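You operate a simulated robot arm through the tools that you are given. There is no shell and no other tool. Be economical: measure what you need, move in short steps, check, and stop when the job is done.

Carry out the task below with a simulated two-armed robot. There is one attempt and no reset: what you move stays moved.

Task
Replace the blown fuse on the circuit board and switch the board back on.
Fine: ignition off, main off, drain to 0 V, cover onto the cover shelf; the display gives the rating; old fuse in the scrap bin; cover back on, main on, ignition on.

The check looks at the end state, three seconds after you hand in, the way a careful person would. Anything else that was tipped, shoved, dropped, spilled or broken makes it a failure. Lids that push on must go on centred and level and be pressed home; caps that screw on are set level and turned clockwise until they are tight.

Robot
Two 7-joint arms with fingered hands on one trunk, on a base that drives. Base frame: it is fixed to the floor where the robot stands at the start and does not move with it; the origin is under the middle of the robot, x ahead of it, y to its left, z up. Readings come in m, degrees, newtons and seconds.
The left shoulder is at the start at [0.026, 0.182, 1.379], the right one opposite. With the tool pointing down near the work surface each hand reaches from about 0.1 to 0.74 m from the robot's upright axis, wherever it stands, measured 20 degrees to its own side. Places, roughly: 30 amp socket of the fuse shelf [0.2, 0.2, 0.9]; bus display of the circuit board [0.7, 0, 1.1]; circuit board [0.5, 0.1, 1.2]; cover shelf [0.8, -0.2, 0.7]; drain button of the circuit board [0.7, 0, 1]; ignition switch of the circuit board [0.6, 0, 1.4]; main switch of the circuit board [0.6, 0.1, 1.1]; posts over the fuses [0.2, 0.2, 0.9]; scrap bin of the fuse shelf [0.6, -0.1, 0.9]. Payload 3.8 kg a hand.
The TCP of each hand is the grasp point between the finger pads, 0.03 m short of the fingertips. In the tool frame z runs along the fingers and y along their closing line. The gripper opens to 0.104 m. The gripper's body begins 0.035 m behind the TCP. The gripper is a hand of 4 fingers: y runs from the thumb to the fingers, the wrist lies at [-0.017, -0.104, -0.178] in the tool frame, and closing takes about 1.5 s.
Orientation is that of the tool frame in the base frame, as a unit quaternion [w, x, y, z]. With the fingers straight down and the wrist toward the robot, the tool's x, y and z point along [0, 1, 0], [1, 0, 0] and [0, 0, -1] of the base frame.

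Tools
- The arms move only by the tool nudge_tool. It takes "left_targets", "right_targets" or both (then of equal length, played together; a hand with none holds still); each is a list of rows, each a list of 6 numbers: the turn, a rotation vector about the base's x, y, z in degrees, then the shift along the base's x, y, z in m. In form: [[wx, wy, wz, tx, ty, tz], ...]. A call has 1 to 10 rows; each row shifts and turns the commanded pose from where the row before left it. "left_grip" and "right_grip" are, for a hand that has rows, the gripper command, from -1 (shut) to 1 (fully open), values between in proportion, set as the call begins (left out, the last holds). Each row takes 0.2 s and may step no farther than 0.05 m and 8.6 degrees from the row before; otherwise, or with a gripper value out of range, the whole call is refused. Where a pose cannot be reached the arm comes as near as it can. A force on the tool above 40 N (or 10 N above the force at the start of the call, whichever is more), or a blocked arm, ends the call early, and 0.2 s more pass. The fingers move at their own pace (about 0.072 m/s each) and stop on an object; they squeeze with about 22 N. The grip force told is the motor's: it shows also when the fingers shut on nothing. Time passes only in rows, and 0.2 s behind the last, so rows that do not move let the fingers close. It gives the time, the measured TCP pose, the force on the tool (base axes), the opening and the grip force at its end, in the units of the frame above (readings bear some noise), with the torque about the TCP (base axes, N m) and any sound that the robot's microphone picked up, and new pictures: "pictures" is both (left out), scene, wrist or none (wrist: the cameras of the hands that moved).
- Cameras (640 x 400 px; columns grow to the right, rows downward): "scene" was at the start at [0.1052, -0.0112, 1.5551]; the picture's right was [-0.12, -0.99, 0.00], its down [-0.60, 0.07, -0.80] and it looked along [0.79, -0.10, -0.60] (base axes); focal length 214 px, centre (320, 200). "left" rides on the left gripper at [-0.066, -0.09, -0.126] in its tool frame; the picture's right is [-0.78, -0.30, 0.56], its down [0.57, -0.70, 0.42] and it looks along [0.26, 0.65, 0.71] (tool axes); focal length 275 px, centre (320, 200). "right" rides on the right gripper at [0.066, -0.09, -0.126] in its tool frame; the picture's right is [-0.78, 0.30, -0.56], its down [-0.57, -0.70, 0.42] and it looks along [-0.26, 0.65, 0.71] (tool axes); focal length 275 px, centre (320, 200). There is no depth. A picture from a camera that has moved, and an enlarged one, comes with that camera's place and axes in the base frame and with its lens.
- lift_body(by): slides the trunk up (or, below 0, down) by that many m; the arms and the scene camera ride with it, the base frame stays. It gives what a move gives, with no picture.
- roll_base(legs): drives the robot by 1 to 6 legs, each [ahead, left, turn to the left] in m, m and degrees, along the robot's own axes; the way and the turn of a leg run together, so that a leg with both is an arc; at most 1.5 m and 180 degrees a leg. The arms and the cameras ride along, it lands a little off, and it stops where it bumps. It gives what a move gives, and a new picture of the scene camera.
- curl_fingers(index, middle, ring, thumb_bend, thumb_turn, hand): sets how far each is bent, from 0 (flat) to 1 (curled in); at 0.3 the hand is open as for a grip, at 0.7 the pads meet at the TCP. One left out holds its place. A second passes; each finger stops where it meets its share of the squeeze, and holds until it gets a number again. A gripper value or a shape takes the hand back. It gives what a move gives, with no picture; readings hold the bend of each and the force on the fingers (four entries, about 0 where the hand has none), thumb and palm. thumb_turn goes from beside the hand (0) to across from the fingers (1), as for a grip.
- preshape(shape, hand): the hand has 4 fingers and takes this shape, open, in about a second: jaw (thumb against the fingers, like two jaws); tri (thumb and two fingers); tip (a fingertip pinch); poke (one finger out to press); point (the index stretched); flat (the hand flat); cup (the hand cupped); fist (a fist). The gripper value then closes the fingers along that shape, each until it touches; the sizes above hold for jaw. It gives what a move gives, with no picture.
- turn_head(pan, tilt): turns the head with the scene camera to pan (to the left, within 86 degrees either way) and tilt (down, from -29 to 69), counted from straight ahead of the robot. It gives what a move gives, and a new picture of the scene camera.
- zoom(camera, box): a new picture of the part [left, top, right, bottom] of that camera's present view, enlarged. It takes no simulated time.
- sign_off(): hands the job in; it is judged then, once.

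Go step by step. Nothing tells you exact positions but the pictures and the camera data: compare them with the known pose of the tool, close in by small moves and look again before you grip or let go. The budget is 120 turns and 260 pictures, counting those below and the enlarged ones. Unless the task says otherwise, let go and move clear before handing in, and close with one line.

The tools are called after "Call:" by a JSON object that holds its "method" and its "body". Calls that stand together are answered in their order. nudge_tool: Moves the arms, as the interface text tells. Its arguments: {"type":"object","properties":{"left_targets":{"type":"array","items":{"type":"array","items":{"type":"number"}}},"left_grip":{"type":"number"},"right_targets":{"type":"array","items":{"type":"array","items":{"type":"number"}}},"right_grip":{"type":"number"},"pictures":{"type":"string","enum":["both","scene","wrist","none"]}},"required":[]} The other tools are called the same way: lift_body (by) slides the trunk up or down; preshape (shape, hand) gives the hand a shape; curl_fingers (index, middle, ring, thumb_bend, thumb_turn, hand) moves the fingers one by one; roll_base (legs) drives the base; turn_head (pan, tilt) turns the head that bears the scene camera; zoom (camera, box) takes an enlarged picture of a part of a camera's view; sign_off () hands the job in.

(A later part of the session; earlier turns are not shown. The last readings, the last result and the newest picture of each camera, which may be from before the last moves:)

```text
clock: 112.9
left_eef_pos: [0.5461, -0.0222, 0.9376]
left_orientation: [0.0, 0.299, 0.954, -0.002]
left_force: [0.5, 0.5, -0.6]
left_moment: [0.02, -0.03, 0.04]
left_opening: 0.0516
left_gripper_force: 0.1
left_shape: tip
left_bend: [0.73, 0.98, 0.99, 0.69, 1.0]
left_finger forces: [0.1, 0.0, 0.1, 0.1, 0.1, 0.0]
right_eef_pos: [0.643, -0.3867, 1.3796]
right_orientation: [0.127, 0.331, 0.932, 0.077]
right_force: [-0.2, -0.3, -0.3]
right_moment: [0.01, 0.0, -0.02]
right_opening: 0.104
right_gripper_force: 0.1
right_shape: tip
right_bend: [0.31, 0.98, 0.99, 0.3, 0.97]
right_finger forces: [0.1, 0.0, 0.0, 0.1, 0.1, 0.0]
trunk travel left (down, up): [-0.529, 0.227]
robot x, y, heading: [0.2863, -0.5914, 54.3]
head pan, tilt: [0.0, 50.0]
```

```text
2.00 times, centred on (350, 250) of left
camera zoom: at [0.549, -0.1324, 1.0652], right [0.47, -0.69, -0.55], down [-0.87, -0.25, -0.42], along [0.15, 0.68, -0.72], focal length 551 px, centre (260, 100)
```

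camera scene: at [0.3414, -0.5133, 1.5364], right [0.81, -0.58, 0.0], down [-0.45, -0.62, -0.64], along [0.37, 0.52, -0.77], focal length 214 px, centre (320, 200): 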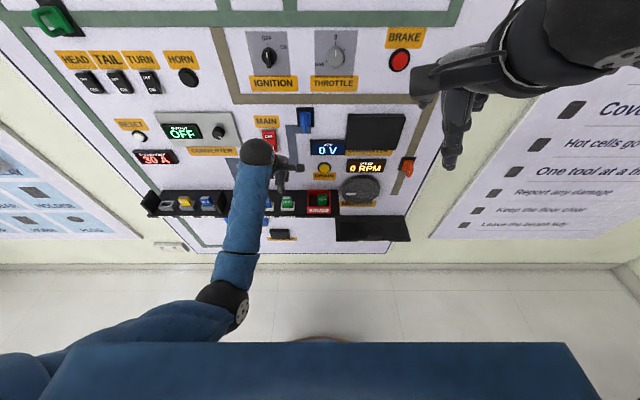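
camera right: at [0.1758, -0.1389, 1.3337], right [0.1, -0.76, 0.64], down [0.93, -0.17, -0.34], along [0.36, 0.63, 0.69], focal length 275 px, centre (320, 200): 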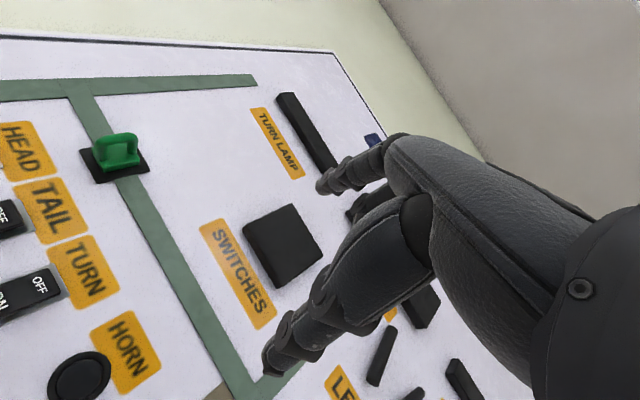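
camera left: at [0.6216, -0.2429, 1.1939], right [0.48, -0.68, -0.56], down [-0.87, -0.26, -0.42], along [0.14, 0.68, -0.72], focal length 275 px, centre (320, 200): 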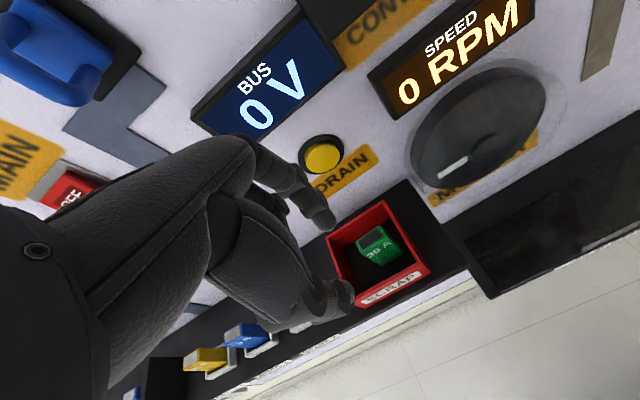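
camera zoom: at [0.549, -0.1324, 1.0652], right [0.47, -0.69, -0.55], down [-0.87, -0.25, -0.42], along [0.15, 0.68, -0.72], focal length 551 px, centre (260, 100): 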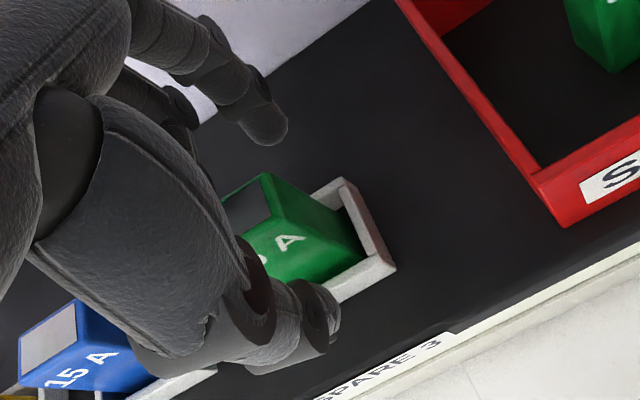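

Well centred. Closing the pinch.

Call:
{"method": "nudge_tool", "body": {"left_targets": [[0, 0, 0, 0, 0, 0], [0, 0, 0, 0, 0, 0], [0, 0, 0, 0, 0, 0], [0, 0, 0, 0, 0, 0], [0, 0, 0, 0, 0, 0], [0, 0, 0, 0, 0, 0]], "left_grip": -1, "pictures": "none"}}

Call:
{"method": "zoom", "body": {"camera": "left", "box": [250, 150, 450, 350]}}

Call:
{"method": "nudge_tool", "body": {"left_targets": [[0, 0, 0, 0, 0, 0.01], [0, 0, 0, 0, 0, 0.015], [0, 0, 0, 0, 0, 0.025], [0, 0, 0, 0, 0, 0.025], [0, 0, 0, 0, 0, 0.025], [0, 0, 0, 0, 0, 0]], "pictures": "none"}}

Call:
{"method": "zoom", "body": {"camera": "scene", "box": [250, 150, 330, 210]}}

Call:
{"method": "zoom", "body": {"camera": "left", "box": [250, 150, 450, 350]}}

```text
clock: 114.3
left_eef_pos: [0.5459, -0.0233, 0.9377]
left_orientation: [0.0, 0.299, 0.954, -0.002]
left_force: [-2.3, -3.9, 0.1]
left_moment: [-0.09, 0.15, 0.1]
left_opening: 0.0131
left_gripper_force: 22.3
left_shape: tip
left_bend: [0.72, 1.0, 1.0, 0.74, 1.0]
left_finger forces: [18.0, 0.0, 0.0, 0.0, 22.0, 0.0]
right_eef_pos: [0.642, -0.3883, 1.3781]
right_orientation: [0.128, 0.331, 0.932, 0.077]
right_force: [-0.1, -0.2, -0.3]
right_moment: [-0.02, 0.0, 0.03]
right_opening: 0.1041
right_gripper_force: 0.0
right_shape: tip
right_bend: [0.31, 0.98, 0.99, 0.3, 0.97]
right_finger forces: [0.0, 0.0, 0.0, 0.0, 0.0, 0.1]
trunk travel left (down, up): [-0.529, 0.227]
robot x, y, heading: [0.2844, -0.5916, 54.5]
head pan, tilt: [0.0, 50.0]
```

```text
2.00 times, centred on (350, 250) of left
camera zoom: at [0.5487, -0.1327, 1.0656], right [0.47, -0.69, -0.55], down [-0.87, -0.25, -0.42], along [0.15, 0.68, -0.72], focal length 551 px, centre (260, 100)
```

zoom: 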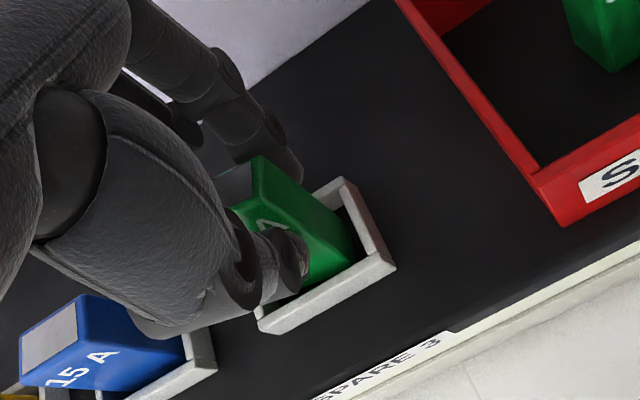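

```text
clock: 115.7
left_eef_pos: [0.5435, -0.023, 1.0365]
left_orientation: [0.001, 0.299, 0.954, -0.002]
left_force: [-0.2, -0.2, -0.1]
left_moment: [0.03, 0.02, -0.02]
left_opening: 0.0127
left_gripper_force: 22.2
left_shape: tip
left_bend: [0.72, 1.0, 1.0, 0.74, 1.0]
left_finger forces: [19.6, 0.1, 0.1, 0.0, 19.6, 0.0]
right_eef_pos: [0.6411, -0.3871, 1.3787]
right_orientation: [0.128, 0.331, 0.932, 0.078]
right_force: [-0.3, -0.3, -0.1]
right_moment: [0.0, 0.01, 0.01]
right_opening: 0.1041
right_gripper_force: 0.0
right_shape: tip
right_bend: [0.31, 0.98, 0.99, 0.3, 0.97]
right_finger forces: [0.0, 0.1, 0.0, 0.0, 0.0, 0.1]
trunk travel left (down, up): [-0.529, 0.227]
robot x, y, heading: [0.2831, -0.5905, 54.3]
head pan, tilt: [0.0, 50.0]
```

```text
6.67 times, centred on (290, 180) of scene
camera zoom: at [0.342, -0.5135, 1.5364], right [0.81, -0.58, 0.0], down [-0.45, -0.62, -0.64], along [0.37, 0.52, -0.77], focal length 1430 px, centre (520, 333)
```

zoom: 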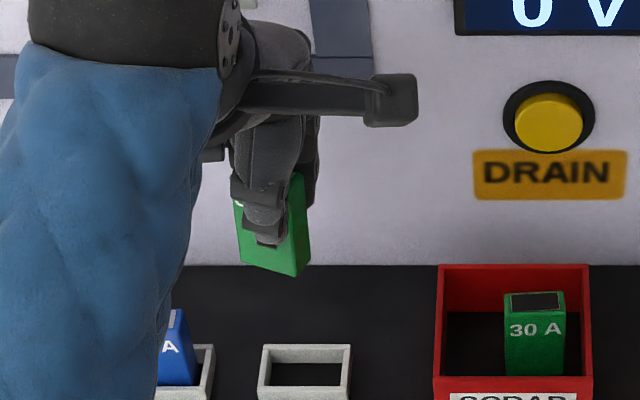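

```text
2.00 times, centred on (350, 250) of left
camera zoom: at [0.5462, -0.1327, 1.1646], right [0.47, -0.69, -0.55], down [-0.87, -0.25, -0.42], along [0.15, 0.68, -0.72], focal length 551 px, centre (260, 100)
```

zoom: 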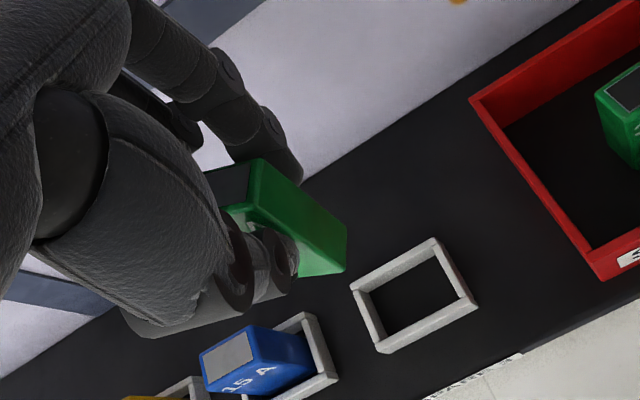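

The new fuse is held, but it has swung about 22° clockwise in the pinch, so I'll counter-rotate the hand. Backing off and driving left to the 30 A socket.

Call:
{"method": "nudge_tool", "body": {"left_targets": [[0, 0, 7.3, -0.0176, -0.0243, 0.01], [0, 0, 7.3, -0.0176, -0.0243, 0.01], [0, 0, 7.3, -0.0117, -0.0162, 0.0], [0, 0, 0, 0, 0, 0]], "pictures": "none"}}

Call:
{"method": "roll_base", "body": {"legs": [[0, 0.45, 0]]}}

Call:
{"method": "zoom", "body": {"camera": "scene", "box": [240, 150, 340, 225]}}

```text
clock: 116.9
left_eef_pos: [0.476, -0.0238, 1.1034]
left_orientation: [-0.011, 0.085, 0.994, 0.066]
left_force: [0.1, 0.5, -0.5]
left_moment: [0.02, 0.0, 0.02]
left_opening: 0.0126
left_gripper_force: 21.5
left_shape: tip
left_bend: [0.72, 1.0, 1.0, 0.74, 1.0]
left_finger forces: [19.6, 0.1, 0.0, 0.0, 19.6, 0.0]
right_eef_pos: [0.6422, -0.3871, 1.3797]
right_orientation: [0.127, 0.332, 0.932, 0.078]
right_force: [-0.4, 0.0, 0.5]
right_moment: [0.01, 0.0, -0.05]
right_opening: 0.1038
right_gripper_force: 0.1
right_shape: tip
right_bend: [0.31, 0.98, 0.99, 0.3, 0.97]
right_finger forces: [0.0, 0.0, 0.0, 0.0, 0.0, 0.1]
trunk travel left (down, up): [-0.529, 0.227]
robot x, y, heading: [0.2852, -0.5935, 54.2]
head pan, tilt: [0.0, 50.0]
stopped in row 4 (left hand): the arm was blocked; the commanded pose is now the measured one
```

```text
clock: 119.6
left_eef_pos: [0.114, 0.2292, 1.1037]
left_orientation: [-0.012, 0.081, 0.995, 0.065]
left_force: [-0.2, -0.1, -0.4]
left_moment: [0.04, 0.0, 0.0]
left_opening: 0.0128
left_gripper_force: 21.6
left_shape: tip
left_bend: [0.72, 1.0, 1.0, 0.74, 1.0]
left_finger forces: [19.5, 0.1, 0.0, 0.1, 19.6, 0.0]
right_eef_pos: [0.2837, -0.1316, 1.3797]
right_orientation: [0.127, 0.328, 0.933, 0.078]
right_force: [0.0, 0.3, -0.5]
right_moment: [-0.02, -0.01, -0.05]
right_opening: 0.1039
right_gripper_force: 0.0
right_shape: tip
right_bend: [0.31, 0.98, 0.99, 0.3, 0.97]
right_finger forces: [0.1, 0.1, 0.0, 0.0, 0.1, 0.0]
trunk travel left (down, up): [-0.529, 0.227]
robot x, y, heading: [-0.0686, -0.337, 55.1]
head pan, tilt: [0.0, 50.0]
camera scene: at [-0.0155, -0.2601, 1.5364], right [0.82, -0.57, 0.0], down [-0.44, -0.63, -0.64], along [0.37, 0.53, -0.77], focal length 214 px, centre (320, 200)
```

scene: 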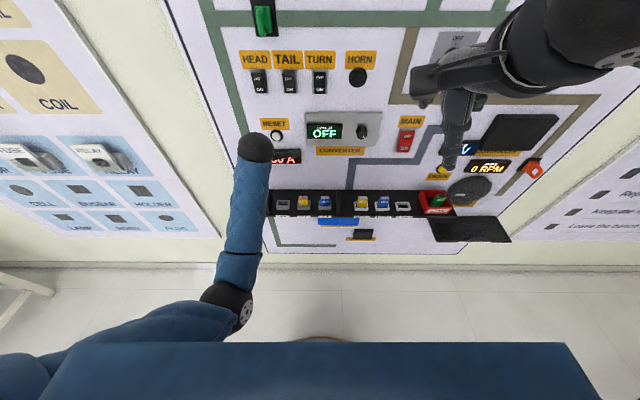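

```text
5.33 times, centred on (290, 188) of scene
camera zoom: at [-0.0155, -0.2601, 1.5364], right [0.82, -0.57, 0.0], down [-0.44, -0.63, -0.64], along [0.37, 0.53, -0.77], focal length 1144 px, centre (480, 267)
```

zoom: 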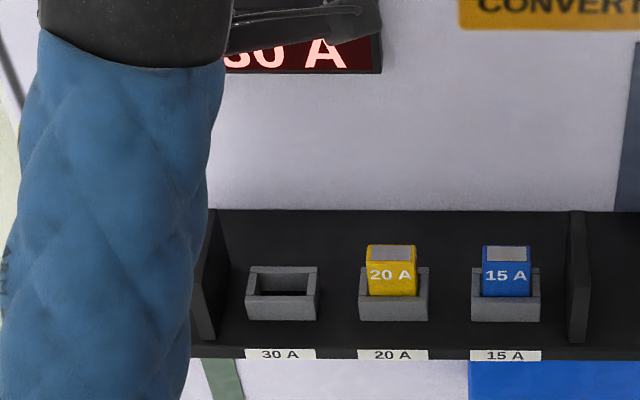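

The hand drifted up and pitched a bit because it was too close to the body. I'll move forward over the socket and level it.

Call:
{"method": "nudge_tool", "body": {"left_targets": [[-1.9, -0.2, -0.9, 0.02, 0.0055, 0], [-1.9, -0.2, -0.9, 0.02, 0.0055, 0], [-1.9, -0.2, -0.9, 0.02, 0.0058, -0.02], [-1.9, -0.2, -0.8, 0, 0, -0.02], [0, 0, 0, 0, 0, -0.02], [0, 0, 0, 0, 0, -0.02], [0, 0, 0, 0, 0, 0]], "pictures": "none"}}

Call:
{"method": "zoom", "body": {"camera": "scene", "box": [240, 150, 320, 210]}}

Call:
{"method": "zoom", "body": {"camera": "left", "box": [200, 100, 500, 400]}}

```text
clock: 121.2
left_eef_pos: [0.174, 0.2454, 1.024]
left_orientation: [0.001, 0.111, 0.994, 0.002]
left_force: [0.0, -0.5, -0.5]
left_moment: [0.01, -0.02, 0.0]
left_opening: 0.0129
left_gripper_force: 21.7
left_shape: tip
left_bend: [0.72, 1.0, 1.0, 0.74, 1.0]
left_finger forces: [19.6, 0.0, 0.1, 0.0, 19.4, 0.0]
right_eef_pos: [0.2839, -0.1318, 1.3792]
right_orientation: [0.127, 0.327, 0.933, 0.078]
right_force: [0.1, -0.7, 0.5]
right_moment: [0.04, 0.02, -0.01]
right_opening: 0.1038
right_gripper_force: 0.1
right_shape: tip
right_bend: [0.31, 0.98, 0.99, 0.3, 0.97]
right_finger forces: [0.0, 0.1, 0.1, 0.0, 0.0, 0.1]
trunk travel left (down, up): [-0.529, 0.227]
robot x, y, heading: [-0.0719, -0.3377, 54.7]
head pan, tilt: [0.0, 50.0]
```

```text
6.67 times, centred on (280, 180) of scene
camera zoom: at [-0.015, -0.2607, 1.5364], right [0.82, -0.57, 0.0], down [-0.44, -0.63, -0.64], along [0.37, 0.53, -0.77], focal length 1430 px, centre (587, 333)
```

zoom: 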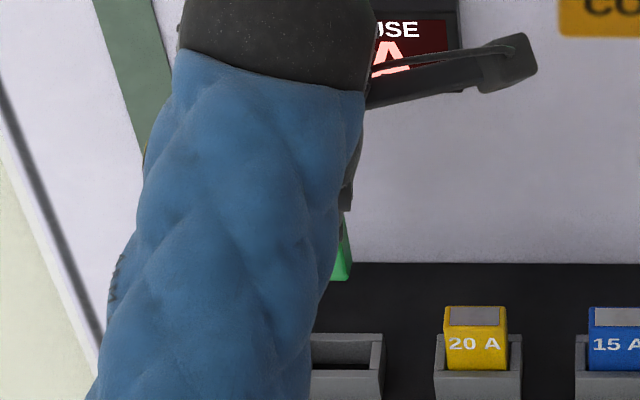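

```text
1.33 times, centred on (350, 250) of left
camera zoom: at [0.2169, 0.1447, 1.1513], right [0.69, -0.46, -0.56], down [-0.71, -0.56, -0.43], along [-0.11, 0.69, -0.71], focal length 367 px, centre (280, 133)
```

zoom: 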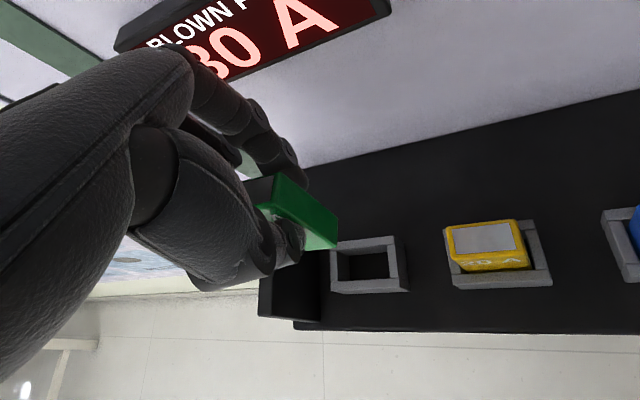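

The forearm hides the fuse from the head, so I'll zoom the wrist view to measure the fuse and socket in the tool frame.

Call:
{"method": "zoom", "body": {"camera": "left", "box": [320, 200, 440, 320]}}

```text
3.33 times, centred on (380, 260) of left
camera zoom: at [0.2169, 0.1447, 1.1513], right [0.69, -0.46, -0.56], down [-0.71, -0.56, -0.43], along [-0.11, 0.69, -0.71], focal length 918 px, centre (120, 0)
```

zoom: 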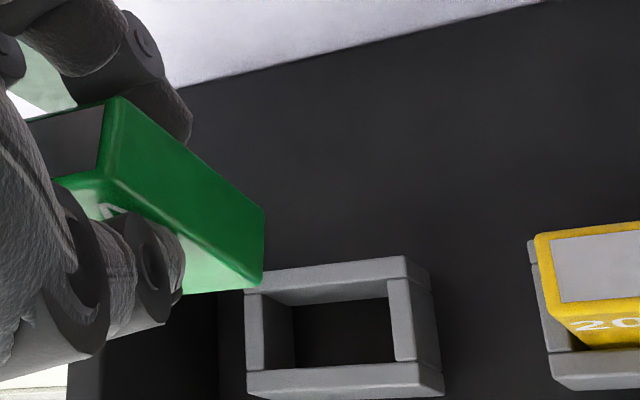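

Measured in the tool frame: the fuse is yawed about 27° and the socket 22°, with a centre offset of a few mm. I'll correct yaw by +5°, shift, and lower to just above the rim.

Call:
{"method": "nudge_tool", "body": {"left_targets": [[0, 0, 2.5, 0.0008, -0.003, -0.01], [0, 0, 2.5, 0.0007, -0.003, -0.015], [0, 0, 0, 0, 0, -0.015], [0, 0, 0, 0, 0, -0.012], [0, 0, 0, 0, 0, 0]], "pictures": "none"}}

Call:
{"method": "zoom", "body": {"camera": "left", "box": [310, 190, 430, 310]}}

Call:
{"method": "zoom", "body": {"camera": "scene", "box": [240, 160, 320, 220]}}

```text
clock: 122.4
left_eef_pos: [0.1683, 0.2503, 0.9741]
left_orientation: [-0.001, 0.065, 0.998, 0.007]
left_force: [-0.1, -1.0, -1.6]
left_moment: [0.03, 0.04, 0.0]
left_opening: 0.0126
left_gripper_force: 22.2
left_shape: tip
left_bend: [0.72, 1.0, 1.0, 0.74, 1.0]
left_finger forces: [19.6, 0.0, 0.0, 0.0, 19.5, 0.0]
right_eef_pos: [0.2835, -0.1318, 1.3794]
right_orientation: [0.127, 0.327, 0.933, 0.078]
right_force: [0.4, -0.3, 1.0]
right_moment: [-0.03, 0.0, -0.01]
right_opening: 0.1041
right_gripper_force: 0.0
right_shape: tip
right_bend: [0.31, 0.98, 0.99, 0.3, 0.97]
right_finger forces: [0.0, 0.1, 0.1, 0.0, 0.0, 0.1]
trunk travel left (down, up): [-0.529, 0.227]
robot x, y, heading: [-0.0669, -0.3385, 54.9]
head pan, tilt: [0.0, 50.0]
```

```text
3.33 times, centred on (370, 250) of left
camera zoom: at [0.2228, 0.1524, 1.0991], right [0.73, -0.38, -0.56], down [-0.66, -0.62, -0.43], along [-0.18, 0.69, -0.7], focal length 918 px, centre (153, 33)
```

zoom: 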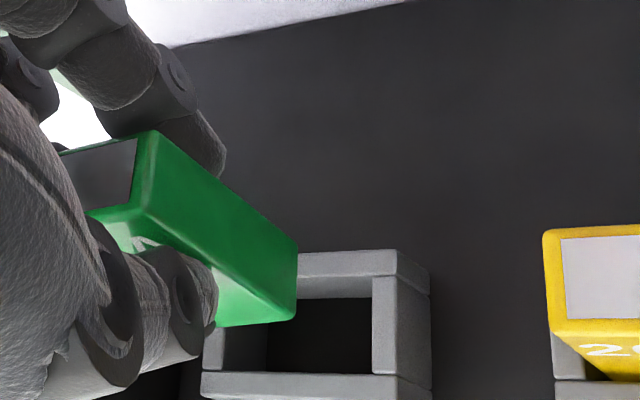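

```text
6.67 times, centred on (280, 190) of scene
camera zoom: at [-0.015, -0.2606, 1.5364], right [0.82, -0.57, 0.0], down [-0.44, -0.63, -0.64], along [0.37, 0.53, -0.77], focal length 1430 px, centre (587, 267)
```

zoom: 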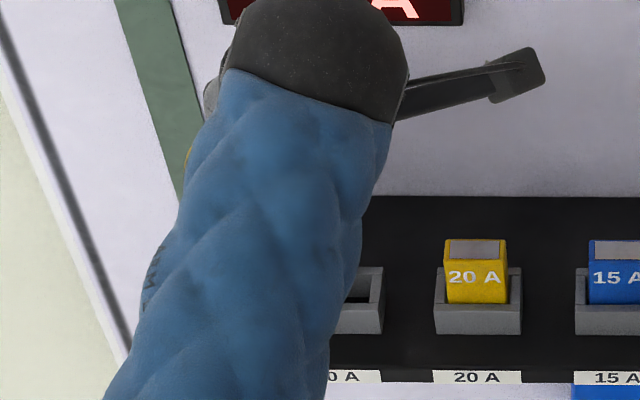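

The position came out about 1 cm off the command. I'll correct towards the target and see whether the arm follows.

Call:
{"method": "nudge_tool", "body": {"left_targets": [[0, 0, 0, 0.0036, -0.005, 0], [0, 0, 0, 0.0036, -0.005, 0], [0, 0, 0, 0, 0, 0], [0, 0, 0, 0, 0, 0]], "pictures": "none"}}

Call:
{"method": "zoom", "body": {"camera": "left", "box": [310, 190, 430, 310]}}

```text
clock: 123.6
left_eef_pos: [0.1667, 0.2561, 0.9774]
left_orientation: [-0.007, 0.056, 0.998, 0.018]
left_force: [0.2, -0.8, -0.3]
left_moment: [0.02, 0.0, 0.0]
left_opening: 0.0125
left_gripper_force: 21.5
left_shape: tip
left_bend: [0.72, 1.0, 1.0, 0.74, 1.0]
left_finger forces: [19.6, 0.0, 0.0, 0.0, 19.5, 0.0]
right_eef_pos: [0.2843, -0.1311, 1.3784]
right_orientation: [0.126, 0.328, 0.933, 0.079]
right_force: [0.0, 0.5, 0.3]
right_moment: [-0.05, -0.03, 0.0]
right_opening: 0.104
right_gripper_force: 0.1
right_shape: tip
right_bend: [0.31, 0.98, 0.99, 0.3, 0.97]
right_finger forces: [0.1, 0.1, 0.0, 0.0, 0.0, 0.0]
trunk travel left (down, up): [-0.529, 0.227]
robot x, y, heading: [-0.0718, -0.3396, 54.9]
head pan, tilt: [0.0, 50.0]
stopped in row 4 (left hand): the arm was blocked; the commanded pose is now the measured one
```

```text
3.33 times, centred on (370, 250) of left
camera zoom: at [0.2229, 0.1548, 1.1006], right [0.73, -0.36, -0.58], down [-0.65, -0.62, -0.44], along [-0.2, 0.7, -0.69], focal length 918 px, centre (153, 33)
```

zoom: 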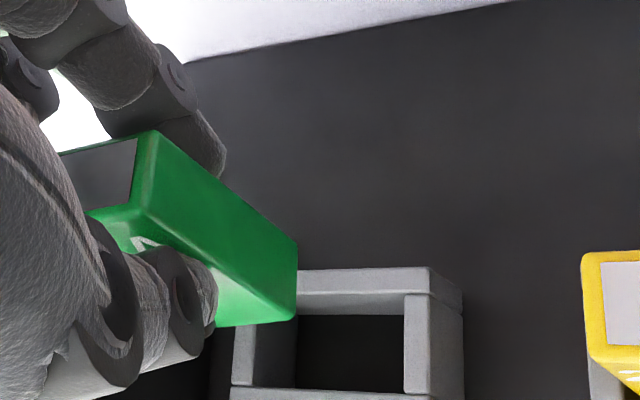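

The wrist is at its yaw limit. I'll raise the hand, undo the yaw, then turn the robot 25° left and slide right so the same tool yaw becomes a comfortable pose.

Call:
{"method": "nudge_tool", "body": {"left_targets": [[0, 0, 0, 0, 0, 0.03], [0, 0, -8.3, 0, 0, 0.03], [0, 0, -8.3, 0, 0, 0.023], [0, 0, -8.3, 0.003, -0.016, 0], [1.5, 0, 0, 0, 0, 0], [0, 0, 0, 0, 0, 0]], "pictures": "none"}}

Call:
{"method": "roll_base", "body": {"legs": [[0, 0, 25]]}}

```text
clock: 125.0
left_eef_pos: [0.1699, 0.2348, 1.0594]
left_orientation: [-0.006, 0.273, 0.962, 0.029]
left_force: [-0.1, -0.1, 0.0]
left_moment: [0.0, 0.0, -0.01]
left_opening: 0.0127
left_gripper_force: 22.4
left_shape: tip
left_bend: [0.72, 1.0, 1.0, 0.74, 1.0]
left_finger forces: [19.6, 0.0, 0.0, 0.1, 19.6, 0.1]
right_eef_pos: [0.2852, -0.1307, 1.3787]
right_orientation: [0.127, 0.327, 0.933, 0.078]
right_force: [0.4, 0.2, 0.8]
right_moment: [0.0, 0.01, -0.01]
right_opening: 0.1041
right_gripper_force: 0.1
right_shape: tip
right_bend: [0.31, 0.98, 0.99, 0.3, 0.97]
right_finger forces: [0.1, 0.1, 0.1, 0.0, 0.0, 0.1]
trunk travel left (down, up): [-0.529, 0.227]
robot x, y, heading: [-0.0704, -0.3379, 55.0]
head pan, tilt: [0.0, 50.0]
```

```text
clock: 126.7
left_eef_pos: [-0.0972, 0.2832, 1.0594]
left_orientation: [-0.012, 0.056, 0.998, 0.027]
left_force: [-0.1, 0.6, 0.0]
left_moment: [0.01, -0.06, 0.03]
left_opening: 0.0125
left_gripper_force: 22.4
left_shape: tip
left_bend: [0.72, 1.0, 1.0, 0.74, 1.0]
left_finger forces: [19.4, 0.1, 0.0, 0.1, 19.5, 0.0]
right_eef_pos: [0.1624, -0.0018, 1.3785]
right_orientation: [0.107, 0.116, 0.982, 0.103]
right_force: [0.4, 0.1, -0.3]
right_moment: [0.0, 0.03, -0.04]
right_opening: 0.1038
right_gripper_force: 0.2
right_shape: tip
right_bend: [0.31, 0.98, 0.99, 0.3, 0.97]
right_finger forces: [0.0, 0.1, 0.0, 0.0, 0.0, 0.0]
trunk travel left (down, up): [-0.529, 0.227]
robot x, y, heading: [-0.0704, -0.3377, 80.1]
head pan, tilt: [0.0, 50.0]
camera scene: at [-0.0535, -0.2445, 1.5364], right [0.98, -0.17, 0.0], down [-0.13, -0.75, -0.64], along [0.11, 0.63, -0.77], focal length 214 px, centre (320, 200)
```

scene: 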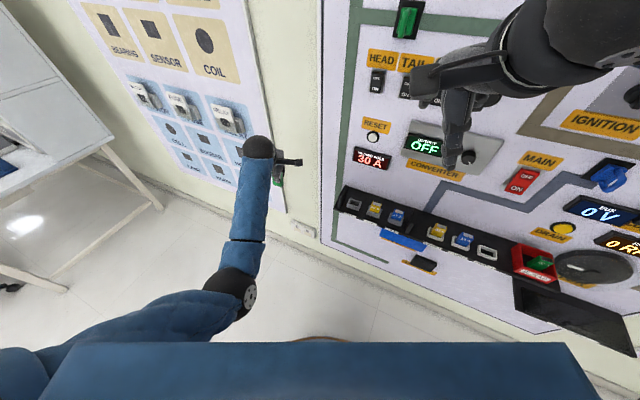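

Now I'll slide right so the hand returns over the socket.

Call:
{"method": "roll_base", "body": {"legs": [[0, -0.275, 0]]}}

Call:
{"method": "zoom", "body": {"camera": "left", "box": [270, 170, 430, 330]}}

Call:
{"method": "zoom", "body": {"camera": "scene", "box": [220, 130, 320, 220]}}

```text
clock: 128.6
left_eef_pos: [0.1809, 0.2347, 1.0596]
left_orientation: [-0.013, 0.058, 0.998, 0.026]
left_force: [0.5, -0.3, -0.1]
left_moment: [0.02, 0.01, -0.01]
left_opening: 0.0125
left_gripper_force: 22.0
left_shape: tip
left_bend: [0.72, 1.0, 1.0, 0.74, 1.0]
left_finger forces: [19.5, 0.0, 0.0, 0.0, 19.4, 0.0]
right_eef_pos: [0.4387, -0.0507, 1.379]
right_orientation: [0.107, 0.118, 0.982, 0.104]
right_force: [-0.3, -0.3, 0.6]
right_moment: [0.01, 0.01, 0.02]
right_opening: 0.1043
right_gripper_force: 0.0
right_shape: tip
right_bend: [0.31, 0.98, 0.99, 0.3, 0.97]
right_finger forces: [0.0, 0.0, 0.0, 0.0, 0.0, 0.0]
trunk travel left (down, up): [-0.529, 0.227]
robot x, y, heading: [0.2036, -0.3846, 80.0]
head pan, tilt: [0.0, 50.0]
camera scene: at [0.2221, -0.2936, 1.5364], right [0.98, -0.18, 0.0], down [-0.14, -0.75, -0.64], along [0.11, 0.63, -0.77], focal length 214 px, centre (320, 200)
```

scene: 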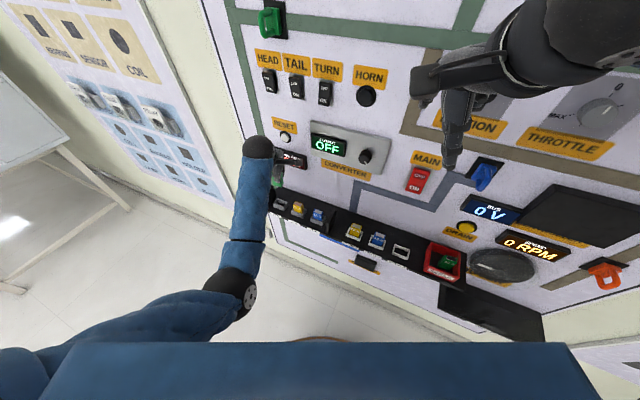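

```text
2.50 times, centred on (350, 250) of left
camera zoom: at [0.2383, 0.1323, 1.1794], right [0.72, -0.35, -0.59], down [-0.66, -0.61, -0.44], along [-0.2, 0.71, -0.67], focal length 688 px, centre (245, 75)
```

zoom: 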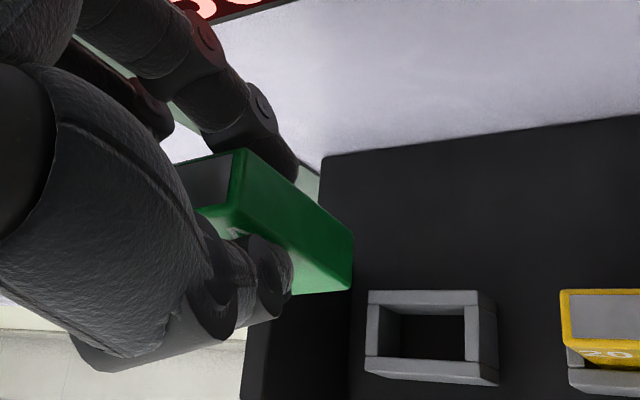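

```text
4.44 times, centred on (270, 175) of scene
camera zoom: at [0.2221, -0.2936, 1.5364], right [0.98, -0.18, 0.0], down [-0.14, -0.75, -0.64], along [0.11, 0.63, -0.77], focal length 953 px, centre (542, 311)
```

zoom: 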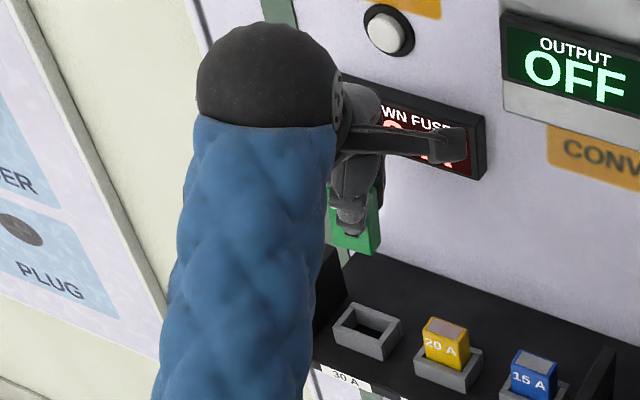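

The head camera sees both now. I'll zoom to compare fuse and socket orientation.

Call:
{"method": "zoom", "body": {"camera": "scene", "box": [275, 165, 325, 215]}}

Call:
{"method": "zoom", "body": {"camera": "left", "box": [310, 200, 400, 300]}}

```text
8.00 times, centred on (300, 190) of scene
camera zoom: at [0.2221, -0.2936, 1.5364], right [0.98, -0.18, 0.0], down [-0.14, -0.75, -0.64], along [0.11, 0.63, -0.77], focal length 1716 px, centre (480, 280)
```

zoom: 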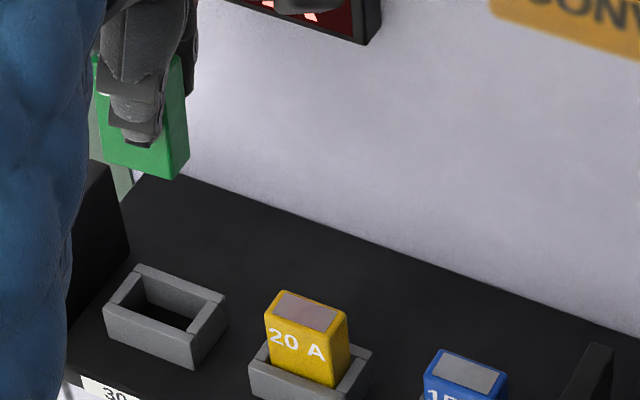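

```text
4.00 times, centred on (355, 250) of left
camera zoom: at [0.2383, 0.1323, 1.1794], right [0.72, -0.35, -0.59], down [-0.66, -0.61, -0.44], along [-0.2, 0.71, -0.67], focal length 1101 px, centre (180, 0)
```

zoom: 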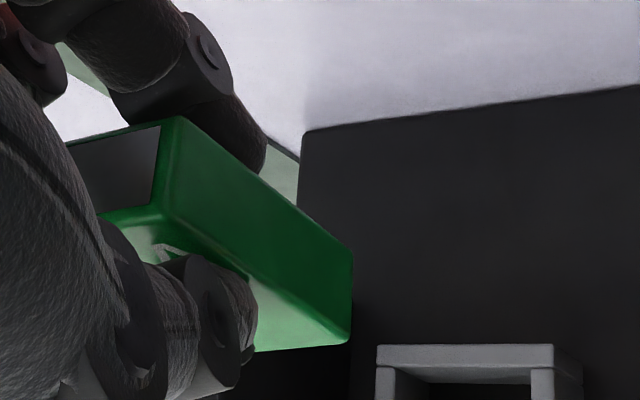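

By the head camera the fuse sits 21° off the tool, so the tool heading should be about 76° (rotate -7°). I'll level, yaw, centre and lower to just above the rim.

Call:
{"method": "nudge_tool", "body": {"left_targets": [[-3.06, -1.32, -3.6, -0.0035, 0.0015, 0], [0, 0, -3.6, -0.0032, 0.0018, -0.02], [0, 0, 0, 0, 0, -0.025], [0, 0, 0, 0, 0, -0.025], [0, 0, 0, 0, 0, -0.013], [0, 0, 0, 0, 0, 0]], "pictures": "none"}}

Call:
{"method": "zoom", "body": {"camera": "scene", "box": [265, 175, 315, 225]}}

Call:
{"method": "zoom", "body": {"camera": "left", "box": [300, 200, 400, 300]}}

```text
clock: 130.0
left_eef_pos: [0.1732, 0.2395, 0.9755]
left_orientation: [0.001, 0.12, 0.993, 0.002]
left_force: [-1.4, 0.9, 0.4]
left_moment: [0.04, -0.02, -0.02]
left_opening: 0.0124
left_gripper_force: 21.6
left_shape: tip
left_bend: [0.72, 1.0, 1.0, 0.74, 1.0]
left_finger forces: [19.4, 0.0, 0.0, 0.1, 19.5, 0.0]
right_eef_pos: [0.4378, -0.0499, 1.3791]
right_orientation: [0.107, 0.118, 0.982, 0.103]
right_force: [0.0, 0.7, -0.5]
right_moment: [-0.01, -0.01, -0.01]
right_opening: 0.1039
right_gripper_force: 0.1
right_shape: tip
right_bend: [0.31, 0.98, 0.99, 0.3, 0.97]
right_finger forces: [0.0, 0.0, 0.0, 0.1, 0.0, 0.1]
trunk travel left (down, up): [-0.529, 0.227]
robot x, y, heading: [0.2028, -0.3871, 79.9]
head pan, tilt: [0.0, 50.0]
```

```text
8.00 times, centred on (290, 200) of scene
camera zoom: at [0.2211, -0.2934, 1.5364], right [0.98, -0.18, 0.0], down [-0.14, -0.75, -0.64], along [0.11, 0.63, -0.77], focal length 1716 px, centre (560, 200)
```

zoom: 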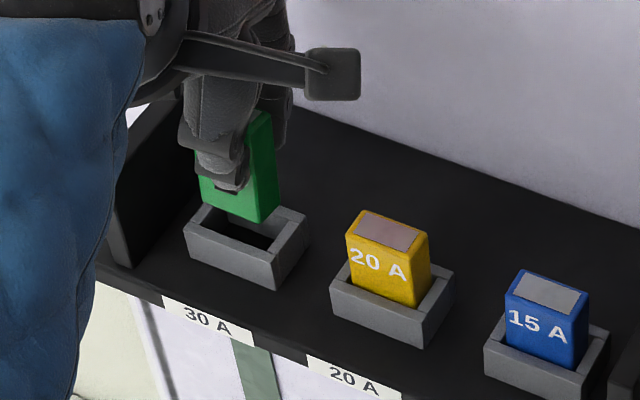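

```text
4.00 times, centred on (350, 250) of left
camera zoom: at [0.2147, 0.1367, 1.1024], right [0.68, -0.47, -0.56], down [-0.72, -0.54, -0.43], along [-0.1, 0.69, -0.71], focal length 1101 px, centre (200, 0)
```

zoom: 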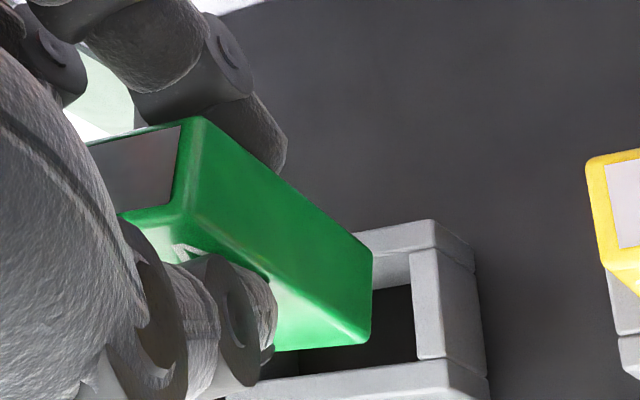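

Fuse and socket are parallel and within about 2 mm. I'll make a small shift and lower carefully into the socket mouth.

Call:
{"method": "nudge_tool", "body": {"left_targets": [[0, 0, 0, 0.0018, -0.0005, -0.005], [0, 0, 0, 0, 0, -0.006], [0, 0, 0, 0, 0, -0.006], [0, 0, 0, 0, 0, 0]], "pictures": "none"}}

Call:
{"method": "zoom", "body": {"camera": "scene", "box": [265, 175, 315, 225]}}

Call:
{"method": "zoom", "body": {"camera": "left", "box": [300, 200, 400, 300]}}

```text
clock: 131.0
left_eef_pos: [0.1758, 0.2382, 0.9582]
left_orientation: [0.002, 0.121, 0.993, 0.001]
left_force: [-0.2, 0.4, 0.0]
left_moment: [0.01, 0.0, -0.01]
left_opening: 0.0125
left_gripper_force: 21.8
left_shape: tip
left_bend: [0.72, 1.0, 1.0, 0.74, 1.0]
left_finger forces: [19.5, 0.0, 0.0, 0.0, 19.5, 0.0]
right_eef_pos: [0.4388, -0.0492, 1.3775]
right_orientation: [0.108, 0.119, 0.982, 0.103]
right_force: [0.4, -0.4, 0.4]
right_moment: [0.01, -0.02, -0.03]
right_opening: 0.1039
right_gripper_force: 0.0
right_shape: tip
right_bend: [0.31, 0.98, 0.99, 0.3, 0.97]
right_finger forces: [0.0, 0.0, 0.0, 0.0, 0.0, 0.1]
trunk travel left (down, up): [-0.529, 0.227]
robot x, y, heading: [0.2049, -0.387, 80.2]
head pan, tilt: [0.0, 50.0]
```

```text
8.00 times, centred on (290, 200) of scene
camera zoom: at [0.2211, -0.2935, 1.5364], right [0.98, -0.18, 0.0], down [-0.14, -0.75, -0.64], along [0.11, 0.63, -0.77], focal length 1716 px, centre (560, 200)
```

zoom: 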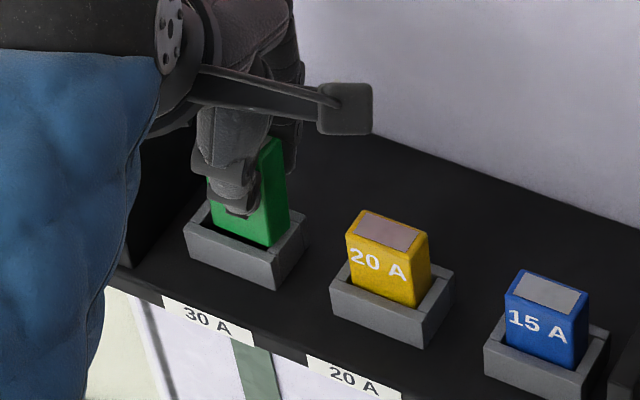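

```text
4.00 times, centred on (350, 250) of left
camera zoom: at [0.2173, 0.1361, 1.0856], right [0.68, -0.47, -0.56], down [-0.72, -0.54, -0.43], along [-0.1, 0.69, -0.71], focal length 1101 px, centre (200, 0)
```

zoom: 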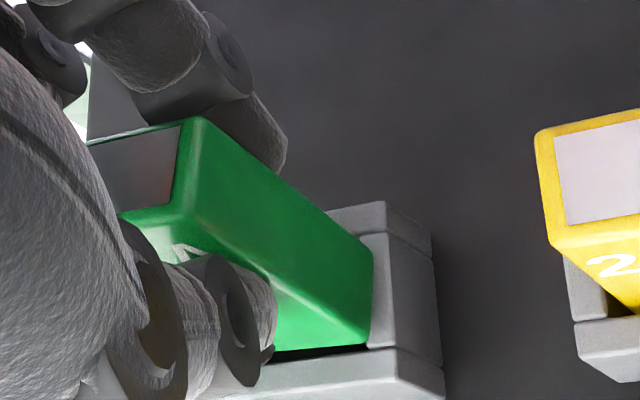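

Alignment matches the neighbouring yellow fuse. I'll continue down in small steps.

Call:
{"method": "nudge_tool", "body": {"left_targets": [[0, 0, 0, 0, 0, -0.004], [0, 0, 0, 0, 0, -0.004], [0, 0, 0, 0, 0, -0.004], [0, 0, 0, 0, 0, 0]], "pictures": "none"}}

Call:
{"method": "zoom", "body": {"camera": "scene", "box": [265, 175, 315, 225]}}

```text
clock: 132.0
left_eef_pos: [0.1731, 0.2383, 0.9526]
left_orientation: [0.002, 0.12, 0.993, 0.008]
left_force: [-9.8, -3.4, 32.3]
left_moment: [-0.25, 0.24, 0.15]
left_opening: 0.0157
left_gripper_force: 22.1
left_shape: tip
left_bend: [0.73, 1.0, 1.0, 0.74, 1.0]
left_finger forces: [19.6, 0.1, 0.0, 0.0, 28.9, 0.1]
right_eef_pos: [0.4368, -0.0526, 1.3805]
right_orientation: [0.107, 0.119, 0.982, 0.105]
right_force: [0.0, -0.1, 0.1]
right_moment: [0.0, 0.02, -0.01]
right_opening: 0.1042
right_gripper_force: 0.1
right_shape: tip
right_bend: [0.31, 0.98, 0.99, 0.3, 0.97]
right_finger forces: [0.0, 0.1, 0.0, 0.0, 0.0, 0.1]
trunk travel left (down, up): [-0.529, 0.227]
robot x, y, heading: [0.2024, -0.3871, 79.8]
head pan, tilt: [0.0, 50.0]
```

```text
8.00 times, centred on (290, 200) of scene
camera zoom: at [0.2196, -0.2976, 1.5369], right [0.98, -0.18, 0.0], down [-0.14, -0.75, -0.65], along [0.11, 0.63, -0.76], focal length 1716 px, centre (560, 200)
```

zoom: 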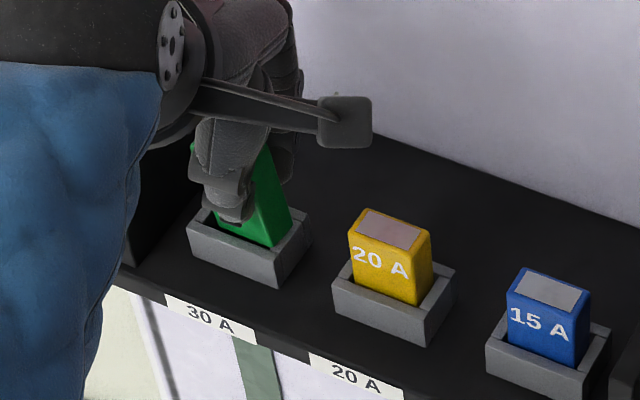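

It caught the right wall (force towards the left). I'll back up and look.

Call:
{"method": "nudge_tool", "body": {"left_targets": [[0, 0, 0, 0, 0, 0.006], [0, 0, 0, 0, 0, 0.012], [0, 0, 0, 0, 0, 0]], "pictures": "none"}}

Call:
{"method": "zoom", "body": {"camera": "scene", "box": [265, 175, 315, 225]}}

Call:
{"method": "zoom", "body": {"camera": "left", "box": [300, 200, 400, 300]}}

```text
clock: 132.8
left_eef_pos: [0.1767, 0.2354, 0.9634]
left_orientation: [0.001, 0.121, 0.993, 0.0]
left_force: [0.0, 0.1, -0.8]
left_moment: [0.05, 0.0, -0.01]
left_opening: 0.0133
left_gripper_force: 21.9
left_shape: tip
left_bend: [0.72, 1.0, 1.0, 0.74, 1.0]
left_finger forces: [21.3, 0.0, 0.0, 0.0, 21.4, 0.1]
right_eef_pos: [0.4385, -0.0492, 1.3783]
right_orientation: [0.107, 0.119, 0.982, 0.104]
right_force: [0.0, 0.3, 0.6]
right_moment: [0.03, -0.01, -0.02]
right_opening: 0.1039
right_gripper_force: 0.2
right_shape: tip
right_bend: [0.31, 0.98, 0.99, 0.3, 0.97]
right_finger forces: [0.1, 0.0, 0.0, 0.0, 0.0, 0.1]
trunk travel left (down, up): [-0.529, 0.227]
robot x, y, heading: [0.2048, -0.3865, 79.9]
head pan, tilt: [0.0, 50.0]
```

```text
8.00 times, centred on (290, 200) of scene
camera zoom: at [0.2211, -0.2936, 1.5363], right [0.98, -0.18, 0.0], down [-0.14, -0.75, -0.64], along [0.11, 0.63, -0.77], focal length 1716 px, centre (560, 200)
```

zoom: 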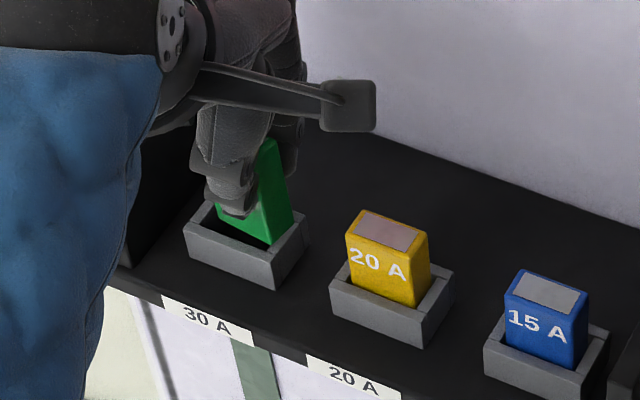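

```text
4.00 times, centred on (350, 250) of left
camera zoom: at [0.2186, 0.1328, 1.09], right [0.68, -0.48, -0.55], down [-0.72, -0.54, -0.43], along [-0.1, 0.69, -0.72], focal length 1101 px, centre (200, 0)
```

zoom: 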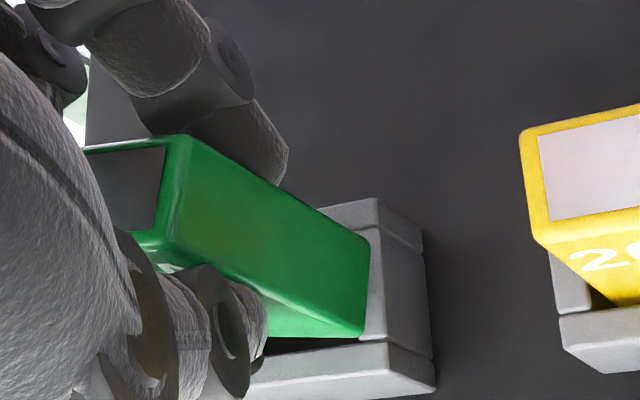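

The fuse tilted about 4° in the pinch. I'll rotate the hand to make it upright, which also moves its foot left, and re-check.

Call:
{"method": "nudge_tool", "body": {"left_targets": [[2.03, 2.85, 0, 0, 0.002, 0.002], [0, 0, 0, 0, 0, 0], [0, 0, 0, 0, 0, 0]], "pictures": "none"}}

Call:
{"method": "zoom", "body": {"camera": "scene", "box": [270, 180, 310, 215]}}

Call:
{"method": "zoom", "body": {"camera": "left", "box": [300, 200, 400, 300]}}

```text
clock: 133.6
left_eef_pos: [0.1753, 0.2394, 0.9669]
left_orientation: [-0.025, 0.121, 0.992, 0.015]
left_force: [0.2, 0.1, -0.6]
left_moment: [0.0, -0.02, 0.02]
left_opening: 0.0134
left_gripper_force: 22.1
left_shape: tip
left_bend: [0.72, 1.0, 1.0, 0.74, 1.0]
left_finger forces: [21.3, 0.0, 0.0, 0.0, 21.4, 0.0]
right_eef_pos: [0.4389, -0.0497, 1.3782]
right_orientation: [0.107, 0.118, 0.982, 0.103]
right_force: [0.0, 0.2, -0.3]
right_moment: [0.02, 0.0, 0.02]
right_opening: 0.104
right_gripper_force: 0.0
right_shape: tip
right_bend: [0.31, 0.98, 0.99, 0.3, 0.97]
right_finger forces: [0.0, 0.1, 0.0, 0.1, 0.0, 0.0]
trunk travel left (down, up): [-0.529, 0.227]
robot x, y, heading: [0.2014, -0.3851, 79.7]
head pan, tilt: [0.0, 50.0]
```

```text
11.43 times, centred on (290, 198) of scene
camera zoom: at [0.2212, -0.2935, 1.5364], right [0.98, -0.18, 0.0], down [-0.14, -0.75, -0.64], along [0.11, 0.63, -0.77], focal length 2451 px, centre (663, 229)
```

zoom: 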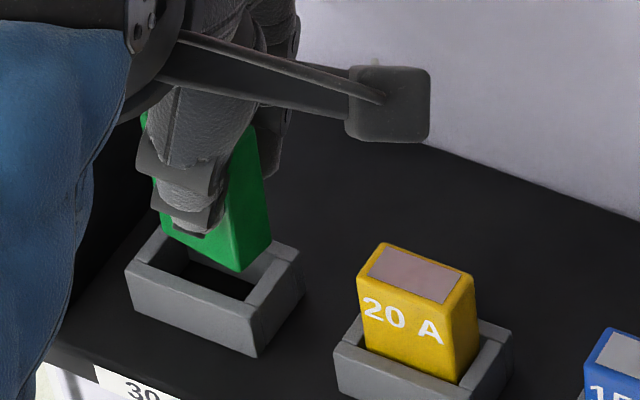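

```text
4.00 times, centred on (350, 250) of left
camera zoom: at [0.2243, 0.1319, 1.0876], right [0.66, -0.45, -0.61], down [-0.74, -0.53, -0.41], along [-0.13, 0.72, -0.68], focal length 1101 px, centre (200, 0)
```

zoom: 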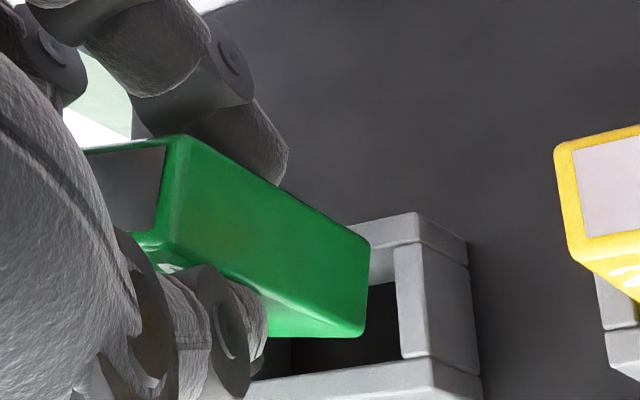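

The torque says the back-right corner caught. I'll shift about 4 mm towards the robot and try again in small steps.

Call:
{"method": "nudge_tool", "body": {"left_targets": [[0, 0, 0, -0.0016, -0.0036, 0], [0, 0, 0, 0, 0, -0.006], [0, 0, 0, 0, 0, -0.004], [0, 0, 0, 0, 0, 0]], "pictures": "none"}}

Call:
{"method": "zoom", "body": {"camera": "scene", "box": [270, 180, 310, 215]}}

Call:
{"method": "zoom", "body": {"camera": "left", "box": [300, 200, 400, 300]}}

```text
clock: 134.6
left_eef_pos: [0.1727, 0.236, 0.9575]
left_orientation: [-0.025, 0.12, 0.992, 0.016]
left_force: [0.4, -0.8, -0.4]
left_moment: [-0.04, -0.01, 0.0]
left_opening: 0.0133
left_gripper_force: 21.8
left_shape: tip
left_bend: [0.72, 1.0, 1.0, 0.74, 1.0]
left_finger forces: [21.3, 0.0, 0.0, 0.0, 21.3, 0.1]
right_eef_pos: [0.4392, -0.05, 1.3794]
right_orientation: [0.107, 0.119, 0.982, 0.103]
right_force: [-0.3, -0.5, -0.1]
right_moment: [0.03, 0.01, 0.0]
right_opening: 0.1039
right_gripper_force: 0.1
right_shape: tip
right_bend: [0.31, 0.98, 0.99, 0.3, 0.97]
right_finger forces: [0.1, 0.0, 0.0, 0.1, 0.1, 0.0]
trunk travel left (down, up): [-0.529, 0.227]
robot x, y, heading: [0.2036, -0.3852, 79.9]
head pan, tilt: [0.0, 50.0]
```

```text
11.43 times, centred on (290, 198) of scene
camera zoom: at [0.2212, -0.2934, 1.5364], right [0.98, -0.18, 0.0], down [-0.14, -0.75, -0.64], along [0.11, 0.63, -0.77], focal length 2451 px, centre (663, 229)
```

zoom: 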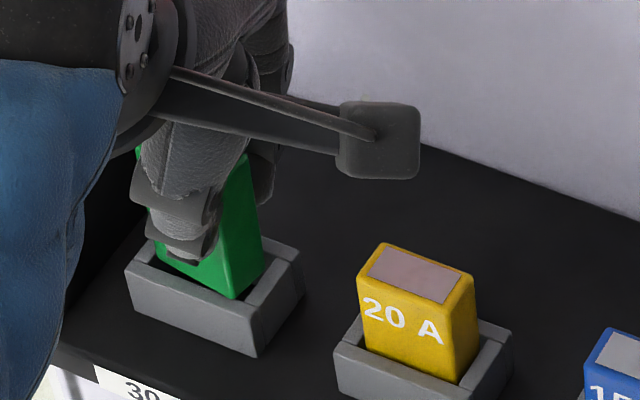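

```text
4.00 times, centred on (350, 250) of left
camera zoom: at [0.2209, 0.1292, 1.0781], right [0.66, -0.45, -0.61], down [-0.74, -0.53, -0.41], along [-0.13, 0.72, -0.68], focal length 1101 px, centre (200, 0)
```

zoom: 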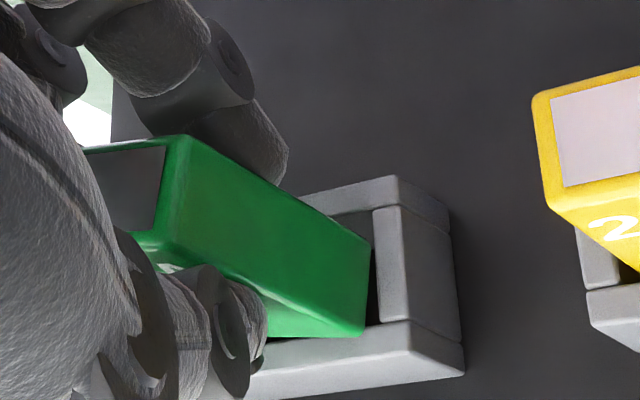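

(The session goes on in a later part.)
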